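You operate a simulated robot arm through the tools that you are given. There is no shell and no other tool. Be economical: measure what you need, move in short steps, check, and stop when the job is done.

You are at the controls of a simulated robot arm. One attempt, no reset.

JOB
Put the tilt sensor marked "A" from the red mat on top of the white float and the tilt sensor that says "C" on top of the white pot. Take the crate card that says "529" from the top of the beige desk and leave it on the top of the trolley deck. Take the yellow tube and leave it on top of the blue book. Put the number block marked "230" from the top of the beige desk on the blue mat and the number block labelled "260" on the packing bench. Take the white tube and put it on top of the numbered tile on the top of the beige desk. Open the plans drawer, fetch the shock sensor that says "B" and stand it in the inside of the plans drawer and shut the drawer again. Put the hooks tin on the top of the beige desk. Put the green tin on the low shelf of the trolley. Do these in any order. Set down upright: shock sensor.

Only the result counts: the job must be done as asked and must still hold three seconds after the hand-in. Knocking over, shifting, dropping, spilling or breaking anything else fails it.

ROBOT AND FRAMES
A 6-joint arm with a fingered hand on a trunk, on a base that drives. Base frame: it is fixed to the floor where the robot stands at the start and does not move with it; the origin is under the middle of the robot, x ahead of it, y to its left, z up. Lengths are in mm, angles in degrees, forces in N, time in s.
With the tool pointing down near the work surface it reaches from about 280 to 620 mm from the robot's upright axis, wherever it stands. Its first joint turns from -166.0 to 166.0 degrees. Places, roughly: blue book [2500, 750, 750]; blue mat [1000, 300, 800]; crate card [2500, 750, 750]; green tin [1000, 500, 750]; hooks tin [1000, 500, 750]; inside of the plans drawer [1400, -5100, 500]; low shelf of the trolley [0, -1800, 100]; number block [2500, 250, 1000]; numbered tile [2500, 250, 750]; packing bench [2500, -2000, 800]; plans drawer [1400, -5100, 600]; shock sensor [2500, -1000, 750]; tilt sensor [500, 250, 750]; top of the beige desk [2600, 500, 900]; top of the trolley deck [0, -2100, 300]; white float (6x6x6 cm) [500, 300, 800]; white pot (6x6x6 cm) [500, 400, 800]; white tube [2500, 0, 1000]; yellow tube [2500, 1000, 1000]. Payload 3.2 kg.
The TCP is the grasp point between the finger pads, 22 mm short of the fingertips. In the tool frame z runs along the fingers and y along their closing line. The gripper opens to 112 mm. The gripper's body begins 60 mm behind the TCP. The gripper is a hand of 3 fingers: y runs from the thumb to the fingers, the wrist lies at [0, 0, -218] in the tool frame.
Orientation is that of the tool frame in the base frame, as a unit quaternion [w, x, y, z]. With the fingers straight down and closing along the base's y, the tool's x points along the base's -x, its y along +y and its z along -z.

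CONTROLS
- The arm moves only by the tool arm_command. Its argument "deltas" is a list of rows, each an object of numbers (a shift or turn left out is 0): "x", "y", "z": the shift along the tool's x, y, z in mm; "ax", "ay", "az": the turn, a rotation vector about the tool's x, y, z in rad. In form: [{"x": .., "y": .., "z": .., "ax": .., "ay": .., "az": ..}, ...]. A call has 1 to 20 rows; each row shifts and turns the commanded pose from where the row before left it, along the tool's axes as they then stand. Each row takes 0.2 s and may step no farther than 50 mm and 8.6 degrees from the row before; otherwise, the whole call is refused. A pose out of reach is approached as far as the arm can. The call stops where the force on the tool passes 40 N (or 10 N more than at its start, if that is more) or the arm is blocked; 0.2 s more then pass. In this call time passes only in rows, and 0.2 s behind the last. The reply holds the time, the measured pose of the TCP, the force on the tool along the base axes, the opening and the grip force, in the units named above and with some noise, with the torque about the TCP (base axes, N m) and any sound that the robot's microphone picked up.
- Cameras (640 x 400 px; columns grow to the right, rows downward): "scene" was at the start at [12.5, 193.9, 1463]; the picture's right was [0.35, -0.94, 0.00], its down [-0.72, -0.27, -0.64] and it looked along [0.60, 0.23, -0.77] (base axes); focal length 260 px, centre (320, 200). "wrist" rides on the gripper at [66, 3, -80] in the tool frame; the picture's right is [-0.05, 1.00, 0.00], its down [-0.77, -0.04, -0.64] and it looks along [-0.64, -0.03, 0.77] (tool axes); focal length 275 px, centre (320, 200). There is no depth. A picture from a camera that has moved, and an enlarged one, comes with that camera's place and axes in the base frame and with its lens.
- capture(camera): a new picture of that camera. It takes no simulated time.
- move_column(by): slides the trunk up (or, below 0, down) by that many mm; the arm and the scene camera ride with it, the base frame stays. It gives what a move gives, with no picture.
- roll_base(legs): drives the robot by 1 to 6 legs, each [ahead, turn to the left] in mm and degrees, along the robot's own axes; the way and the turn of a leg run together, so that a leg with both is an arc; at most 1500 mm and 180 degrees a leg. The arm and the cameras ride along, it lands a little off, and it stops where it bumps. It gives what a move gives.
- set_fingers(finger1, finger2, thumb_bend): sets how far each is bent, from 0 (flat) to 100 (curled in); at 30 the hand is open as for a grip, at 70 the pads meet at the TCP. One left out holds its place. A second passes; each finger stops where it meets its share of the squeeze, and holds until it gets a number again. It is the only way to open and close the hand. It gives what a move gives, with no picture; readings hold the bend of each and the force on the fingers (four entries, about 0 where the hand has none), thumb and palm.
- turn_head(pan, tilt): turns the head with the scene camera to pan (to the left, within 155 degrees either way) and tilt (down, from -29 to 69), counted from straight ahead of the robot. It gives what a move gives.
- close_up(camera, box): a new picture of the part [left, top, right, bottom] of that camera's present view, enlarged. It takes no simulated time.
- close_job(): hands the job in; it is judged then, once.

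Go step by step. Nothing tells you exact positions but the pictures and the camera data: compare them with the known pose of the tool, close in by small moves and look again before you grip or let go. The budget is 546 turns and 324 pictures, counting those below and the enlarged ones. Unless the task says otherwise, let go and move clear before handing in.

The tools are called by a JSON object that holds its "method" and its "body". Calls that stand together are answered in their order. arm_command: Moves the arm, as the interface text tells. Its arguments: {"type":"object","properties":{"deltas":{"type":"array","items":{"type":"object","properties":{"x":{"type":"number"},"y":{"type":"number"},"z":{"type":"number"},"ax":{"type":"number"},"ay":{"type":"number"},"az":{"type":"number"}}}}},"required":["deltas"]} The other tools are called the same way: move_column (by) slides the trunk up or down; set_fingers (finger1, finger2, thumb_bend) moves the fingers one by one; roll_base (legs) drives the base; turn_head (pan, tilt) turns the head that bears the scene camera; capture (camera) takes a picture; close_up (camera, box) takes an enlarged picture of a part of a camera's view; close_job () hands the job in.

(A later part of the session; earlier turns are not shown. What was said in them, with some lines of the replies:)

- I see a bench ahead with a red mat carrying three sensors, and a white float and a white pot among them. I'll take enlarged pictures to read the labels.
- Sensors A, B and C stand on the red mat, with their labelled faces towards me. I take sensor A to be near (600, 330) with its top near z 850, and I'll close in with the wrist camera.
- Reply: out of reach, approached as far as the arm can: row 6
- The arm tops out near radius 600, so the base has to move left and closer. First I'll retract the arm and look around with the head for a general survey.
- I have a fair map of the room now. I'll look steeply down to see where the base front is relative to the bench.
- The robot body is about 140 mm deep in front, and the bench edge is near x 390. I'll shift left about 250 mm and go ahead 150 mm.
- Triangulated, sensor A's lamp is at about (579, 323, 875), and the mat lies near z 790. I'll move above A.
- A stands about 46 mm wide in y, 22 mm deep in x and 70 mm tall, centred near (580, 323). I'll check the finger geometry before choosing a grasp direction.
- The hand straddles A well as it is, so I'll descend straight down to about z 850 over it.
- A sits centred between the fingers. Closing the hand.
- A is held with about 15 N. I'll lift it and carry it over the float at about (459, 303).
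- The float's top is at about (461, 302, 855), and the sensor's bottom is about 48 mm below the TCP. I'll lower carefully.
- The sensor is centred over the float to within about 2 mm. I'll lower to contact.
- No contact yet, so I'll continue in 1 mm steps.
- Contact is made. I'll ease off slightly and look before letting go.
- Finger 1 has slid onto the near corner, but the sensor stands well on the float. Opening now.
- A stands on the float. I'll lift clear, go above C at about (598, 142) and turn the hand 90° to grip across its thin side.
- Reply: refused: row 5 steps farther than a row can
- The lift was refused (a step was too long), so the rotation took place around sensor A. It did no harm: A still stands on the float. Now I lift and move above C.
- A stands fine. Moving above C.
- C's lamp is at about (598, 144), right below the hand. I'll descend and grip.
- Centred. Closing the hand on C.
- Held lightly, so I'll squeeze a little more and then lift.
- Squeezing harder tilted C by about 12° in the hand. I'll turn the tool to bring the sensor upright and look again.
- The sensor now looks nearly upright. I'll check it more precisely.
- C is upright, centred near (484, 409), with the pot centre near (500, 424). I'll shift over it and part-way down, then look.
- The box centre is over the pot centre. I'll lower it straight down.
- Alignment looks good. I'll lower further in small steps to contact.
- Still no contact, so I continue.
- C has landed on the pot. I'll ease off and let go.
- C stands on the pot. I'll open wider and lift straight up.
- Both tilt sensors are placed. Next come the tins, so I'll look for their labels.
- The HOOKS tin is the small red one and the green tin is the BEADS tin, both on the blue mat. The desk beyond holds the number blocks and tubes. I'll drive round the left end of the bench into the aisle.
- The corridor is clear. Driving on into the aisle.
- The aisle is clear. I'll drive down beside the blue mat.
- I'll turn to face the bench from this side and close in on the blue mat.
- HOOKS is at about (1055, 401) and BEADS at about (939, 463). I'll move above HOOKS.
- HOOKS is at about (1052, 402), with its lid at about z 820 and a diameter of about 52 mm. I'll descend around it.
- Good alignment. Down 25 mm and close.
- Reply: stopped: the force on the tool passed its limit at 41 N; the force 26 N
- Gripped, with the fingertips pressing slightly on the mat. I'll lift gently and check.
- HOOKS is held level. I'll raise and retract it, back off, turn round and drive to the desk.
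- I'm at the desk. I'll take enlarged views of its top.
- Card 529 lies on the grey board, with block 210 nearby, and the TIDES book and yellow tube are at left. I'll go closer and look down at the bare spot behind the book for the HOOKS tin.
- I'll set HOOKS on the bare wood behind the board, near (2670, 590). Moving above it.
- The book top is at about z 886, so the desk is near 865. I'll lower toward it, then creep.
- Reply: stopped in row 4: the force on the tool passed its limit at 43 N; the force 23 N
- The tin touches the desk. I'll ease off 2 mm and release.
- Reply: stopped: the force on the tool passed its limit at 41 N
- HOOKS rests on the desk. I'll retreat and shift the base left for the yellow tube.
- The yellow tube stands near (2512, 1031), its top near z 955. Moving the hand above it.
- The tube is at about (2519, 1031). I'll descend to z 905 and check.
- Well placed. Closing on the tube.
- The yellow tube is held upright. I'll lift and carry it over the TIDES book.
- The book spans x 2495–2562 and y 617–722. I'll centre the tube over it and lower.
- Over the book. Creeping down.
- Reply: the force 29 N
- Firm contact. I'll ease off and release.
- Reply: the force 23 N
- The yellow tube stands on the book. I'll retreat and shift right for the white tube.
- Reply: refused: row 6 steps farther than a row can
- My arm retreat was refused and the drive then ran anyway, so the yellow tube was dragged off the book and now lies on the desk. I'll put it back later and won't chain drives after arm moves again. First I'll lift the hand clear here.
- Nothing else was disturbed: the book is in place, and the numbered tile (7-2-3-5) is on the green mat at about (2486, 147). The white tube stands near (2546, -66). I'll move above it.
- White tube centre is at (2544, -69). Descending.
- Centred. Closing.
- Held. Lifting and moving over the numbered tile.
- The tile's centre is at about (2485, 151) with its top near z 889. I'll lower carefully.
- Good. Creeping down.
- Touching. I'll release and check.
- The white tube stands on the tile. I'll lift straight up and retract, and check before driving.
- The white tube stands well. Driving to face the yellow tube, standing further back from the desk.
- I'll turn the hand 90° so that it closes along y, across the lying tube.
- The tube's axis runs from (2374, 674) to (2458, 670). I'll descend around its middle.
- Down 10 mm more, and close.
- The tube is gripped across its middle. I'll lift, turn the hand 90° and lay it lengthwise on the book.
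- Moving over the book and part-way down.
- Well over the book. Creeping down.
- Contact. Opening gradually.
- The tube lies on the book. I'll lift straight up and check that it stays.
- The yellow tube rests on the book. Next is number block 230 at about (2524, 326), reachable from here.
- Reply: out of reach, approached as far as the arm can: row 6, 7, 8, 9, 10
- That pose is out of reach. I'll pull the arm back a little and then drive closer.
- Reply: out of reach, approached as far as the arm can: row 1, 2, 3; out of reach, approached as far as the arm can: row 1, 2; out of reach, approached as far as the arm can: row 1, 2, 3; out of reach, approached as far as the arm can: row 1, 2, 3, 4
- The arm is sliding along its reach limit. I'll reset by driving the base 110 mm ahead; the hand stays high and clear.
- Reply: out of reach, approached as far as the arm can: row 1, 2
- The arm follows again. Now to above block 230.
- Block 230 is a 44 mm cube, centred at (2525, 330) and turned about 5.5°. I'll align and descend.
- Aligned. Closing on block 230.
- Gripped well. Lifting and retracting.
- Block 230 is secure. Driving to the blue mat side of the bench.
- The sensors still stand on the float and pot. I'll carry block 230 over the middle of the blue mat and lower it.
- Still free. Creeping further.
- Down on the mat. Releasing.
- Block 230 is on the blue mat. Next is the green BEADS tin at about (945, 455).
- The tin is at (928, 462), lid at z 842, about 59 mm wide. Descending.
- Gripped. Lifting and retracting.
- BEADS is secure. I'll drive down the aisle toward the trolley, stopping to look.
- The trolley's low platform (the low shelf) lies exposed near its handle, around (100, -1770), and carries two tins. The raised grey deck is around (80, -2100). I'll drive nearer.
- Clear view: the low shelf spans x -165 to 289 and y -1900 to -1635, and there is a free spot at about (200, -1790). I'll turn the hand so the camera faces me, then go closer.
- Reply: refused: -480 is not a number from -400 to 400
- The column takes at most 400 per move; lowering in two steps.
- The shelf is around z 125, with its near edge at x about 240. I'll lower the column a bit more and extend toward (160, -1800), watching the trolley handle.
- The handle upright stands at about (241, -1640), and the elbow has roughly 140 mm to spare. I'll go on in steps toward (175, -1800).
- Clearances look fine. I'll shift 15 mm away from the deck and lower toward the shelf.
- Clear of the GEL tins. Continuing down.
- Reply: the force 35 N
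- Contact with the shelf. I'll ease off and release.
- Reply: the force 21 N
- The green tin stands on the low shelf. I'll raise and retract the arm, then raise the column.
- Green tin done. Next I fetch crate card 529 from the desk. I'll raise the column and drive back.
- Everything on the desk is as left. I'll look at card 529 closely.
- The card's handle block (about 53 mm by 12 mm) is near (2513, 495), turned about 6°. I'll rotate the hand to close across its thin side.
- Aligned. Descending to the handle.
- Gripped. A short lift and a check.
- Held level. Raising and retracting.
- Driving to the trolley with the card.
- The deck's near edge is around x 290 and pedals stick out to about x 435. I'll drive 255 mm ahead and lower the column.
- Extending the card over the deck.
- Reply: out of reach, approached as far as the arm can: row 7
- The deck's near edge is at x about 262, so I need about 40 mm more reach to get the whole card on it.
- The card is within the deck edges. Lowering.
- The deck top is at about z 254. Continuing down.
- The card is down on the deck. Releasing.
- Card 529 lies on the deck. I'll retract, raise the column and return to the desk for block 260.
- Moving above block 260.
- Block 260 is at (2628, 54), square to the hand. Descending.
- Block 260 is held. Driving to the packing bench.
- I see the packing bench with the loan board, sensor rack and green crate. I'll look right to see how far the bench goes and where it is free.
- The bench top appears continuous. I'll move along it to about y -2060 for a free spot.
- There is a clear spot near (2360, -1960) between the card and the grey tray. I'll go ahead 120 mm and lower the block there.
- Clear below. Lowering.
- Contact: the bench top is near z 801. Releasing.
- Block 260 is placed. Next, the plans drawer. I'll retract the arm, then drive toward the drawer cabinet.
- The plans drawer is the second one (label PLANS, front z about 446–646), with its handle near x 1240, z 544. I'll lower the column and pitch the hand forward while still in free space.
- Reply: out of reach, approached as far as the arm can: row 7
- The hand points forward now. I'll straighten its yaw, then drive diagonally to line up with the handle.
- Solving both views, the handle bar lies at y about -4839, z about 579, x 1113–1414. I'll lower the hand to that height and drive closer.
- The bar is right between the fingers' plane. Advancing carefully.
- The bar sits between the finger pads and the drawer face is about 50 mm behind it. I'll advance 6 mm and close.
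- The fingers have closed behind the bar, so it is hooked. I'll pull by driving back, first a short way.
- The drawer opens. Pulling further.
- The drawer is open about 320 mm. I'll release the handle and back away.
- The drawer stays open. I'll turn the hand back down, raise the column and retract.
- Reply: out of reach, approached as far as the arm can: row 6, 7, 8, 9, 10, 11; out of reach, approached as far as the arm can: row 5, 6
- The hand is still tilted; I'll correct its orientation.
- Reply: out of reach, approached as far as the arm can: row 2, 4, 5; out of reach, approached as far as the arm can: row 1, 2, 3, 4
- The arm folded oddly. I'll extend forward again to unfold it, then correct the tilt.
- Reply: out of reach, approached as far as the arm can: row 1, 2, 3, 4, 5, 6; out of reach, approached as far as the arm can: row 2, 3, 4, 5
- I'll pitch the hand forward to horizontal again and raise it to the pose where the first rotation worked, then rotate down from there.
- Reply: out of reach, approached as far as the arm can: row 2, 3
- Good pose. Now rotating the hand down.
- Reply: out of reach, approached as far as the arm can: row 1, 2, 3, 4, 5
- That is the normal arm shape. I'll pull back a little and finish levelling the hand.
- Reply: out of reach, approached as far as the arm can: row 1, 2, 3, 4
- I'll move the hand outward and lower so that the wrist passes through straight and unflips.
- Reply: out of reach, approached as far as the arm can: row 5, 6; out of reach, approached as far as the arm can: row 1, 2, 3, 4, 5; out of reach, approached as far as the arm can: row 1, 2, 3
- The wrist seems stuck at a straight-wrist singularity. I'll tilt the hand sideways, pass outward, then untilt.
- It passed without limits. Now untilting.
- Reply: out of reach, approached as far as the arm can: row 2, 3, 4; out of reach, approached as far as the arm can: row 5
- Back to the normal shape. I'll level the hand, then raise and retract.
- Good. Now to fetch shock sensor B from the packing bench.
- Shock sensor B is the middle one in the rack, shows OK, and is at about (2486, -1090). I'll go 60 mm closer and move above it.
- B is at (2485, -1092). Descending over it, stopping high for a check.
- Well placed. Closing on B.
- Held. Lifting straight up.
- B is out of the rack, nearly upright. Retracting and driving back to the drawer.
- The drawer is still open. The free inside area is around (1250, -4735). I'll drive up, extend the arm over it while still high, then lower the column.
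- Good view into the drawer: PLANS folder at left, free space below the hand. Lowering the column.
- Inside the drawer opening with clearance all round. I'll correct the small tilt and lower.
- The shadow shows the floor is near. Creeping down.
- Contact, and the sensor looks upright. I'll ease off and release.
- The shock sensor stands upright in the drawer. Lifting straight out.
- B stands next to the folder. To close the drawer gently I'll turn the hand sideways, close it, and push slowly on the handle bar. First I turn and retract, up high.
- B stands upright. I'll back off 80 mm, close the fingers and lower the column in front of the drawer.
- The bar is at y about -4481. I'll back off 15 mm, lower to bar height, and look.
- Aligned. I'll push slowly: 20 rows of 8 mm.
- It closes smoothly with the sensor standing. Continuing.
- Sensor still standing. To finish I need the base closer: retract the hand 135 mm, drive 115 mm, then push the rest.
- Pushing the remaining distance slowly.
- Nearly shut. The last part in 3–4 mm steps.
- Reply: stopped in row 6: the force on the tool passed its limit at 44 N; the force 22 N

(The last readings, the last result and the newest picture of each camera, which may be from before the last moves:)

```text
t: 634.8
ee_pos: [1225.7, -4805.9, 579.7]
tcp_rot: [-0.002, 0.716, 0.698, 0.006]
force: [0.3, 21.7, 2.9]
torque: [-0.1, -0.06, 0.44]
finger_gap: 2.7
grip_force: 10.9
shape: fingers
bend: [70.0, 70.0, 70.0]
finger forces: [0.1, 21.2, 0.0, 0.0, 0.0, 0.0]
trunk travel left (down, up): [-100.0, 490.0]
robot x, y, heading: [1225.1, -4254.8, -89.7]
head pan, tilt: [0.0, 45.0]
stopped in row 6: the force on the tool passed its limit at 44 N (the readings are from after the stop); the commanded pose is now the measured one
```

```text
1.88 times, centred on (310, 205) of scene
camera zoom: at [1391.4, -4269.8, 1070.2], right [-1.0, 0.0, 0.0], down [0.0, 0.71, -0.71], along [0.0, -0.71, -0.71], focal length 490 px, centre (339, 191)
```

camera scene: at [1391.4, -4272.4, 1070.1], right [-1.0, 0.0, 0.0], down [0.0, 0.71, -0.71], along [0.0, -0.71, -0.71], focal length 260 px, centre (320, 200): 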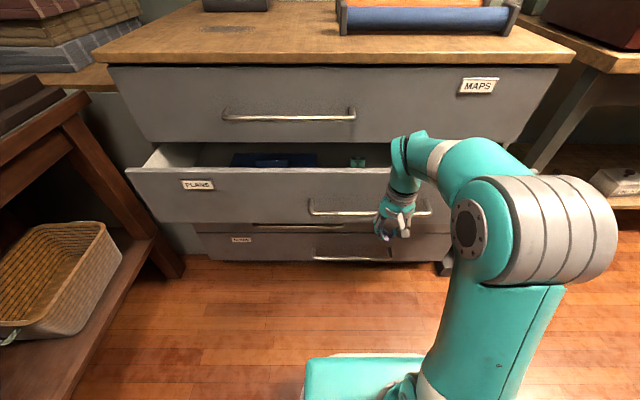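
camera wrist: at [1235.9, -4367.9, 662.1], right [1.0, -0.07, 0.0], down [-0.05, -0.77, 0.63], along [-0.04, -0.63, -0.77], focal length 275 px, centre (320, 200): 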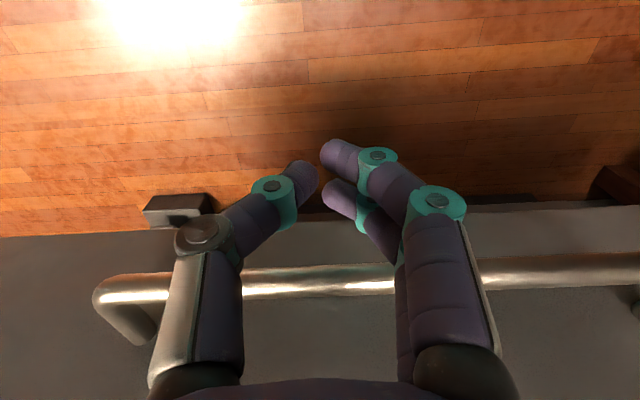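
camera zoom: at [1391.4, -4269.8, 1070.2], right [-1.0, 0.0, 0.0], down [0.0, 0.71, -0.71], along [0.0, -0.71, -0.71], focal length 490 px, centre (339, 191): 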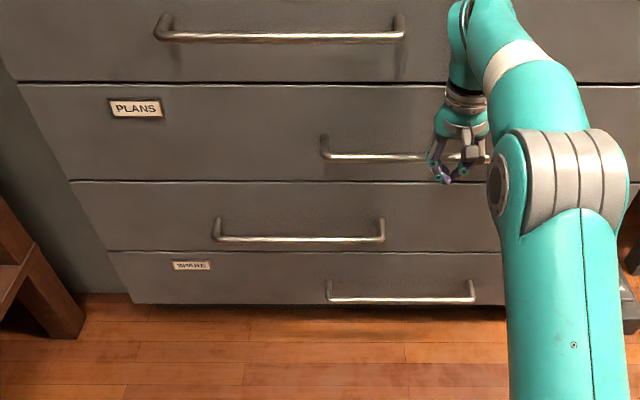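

The drawer is fully shut. I'll move the hand clear.

{"method": "arm_command", "body": {"deltas": [{"x": 10}, {"x": 30}, {"x": 40}, {"x": 40}]}}

{"method": "roll_base", "body": {"legs": [[-200, 0]]}}

{"method": "capture", "body": {"camera": "scene"}}

```text
t: 635.8
ee_pos: [1226.4, -4690.2, 579.6]
tcp_rot: [-0.001, 0.716, 0.699, 0.005]
force: [-0.5, -0.3, -0.3]
torque: [-0.01, -0.01, 0.02]
finger_gap: 2.7
grip_force: 0.1
shape: fingers
bend: [70.0, 70.0, 70.0]
finger forces: [0.0, 0.0, 0.0, 0.1, 0.0, 0.0]
trunk travel left (down, up): [-100.0, 490.0]
robot x, y, heading: [1227.4, -4250.8, -89.5]
head pan, tilt: [0.0, 45.0]
```

```text
t: 637.3
ee_pos: [1225.7, -4493.7, 579.8]
tcp_rot: [-0.002, 0.715, 0.699, 0.006]
force: [-0.2, -0.6, 0.5]
torque: [0.04, -0.01, 0.01]
finger_gap: 2.7
grip_force: 0.1
shape: fingers
bend: [70.0, 70.0, 70.0]
finger forces: [0.0, 0.0, 0.1, 0.0, 0.0, 0.0]
trunk travel left (down, up): [-100.0, 490.0]
robot x, y, heading: [1222.5, -4059.0, -89.9]
head pan, tilt: [0.0, 45.0]
```

```text
78 pictures are left
camera scene: at [1390.6, -4075.8, 1070.1], right [-1.0, 0.0, 0.0], down [0.0, 0.71, -0.71], along [0.0, -0.71, -0.71], focal length 260 px, centre (320, 200)
```

scene: 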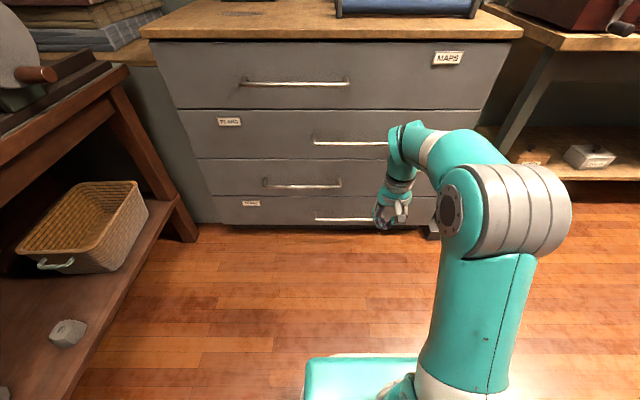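

The plans drawer is shut, the hand is clear, and every item was in its place when I last saw it. Handing in.

{"method": "close_job", "body": {}}

```text
The job is handed in.
```

I carried out every part of the job and handed it in; no verdict has come back yet.

- **Yellow tube:** a drive error dragged it off the blue book partway through. I put it back, and it now lies on its side on the book instead of standing.
- **Block 260:** the hand probably pushed it a few centimetres on the desk during the same drive. I then placed it on the packing bench as asked.
- **Shock sensor B:** it stood upright in the plans drawer while I pushed the drawer closed slowly. I could not see it over the last few centimetres.
- **Final check:** I did not go back for a last look at the tilt sensors, tins, tubes, card and blocks; each was in place when I last saw it.
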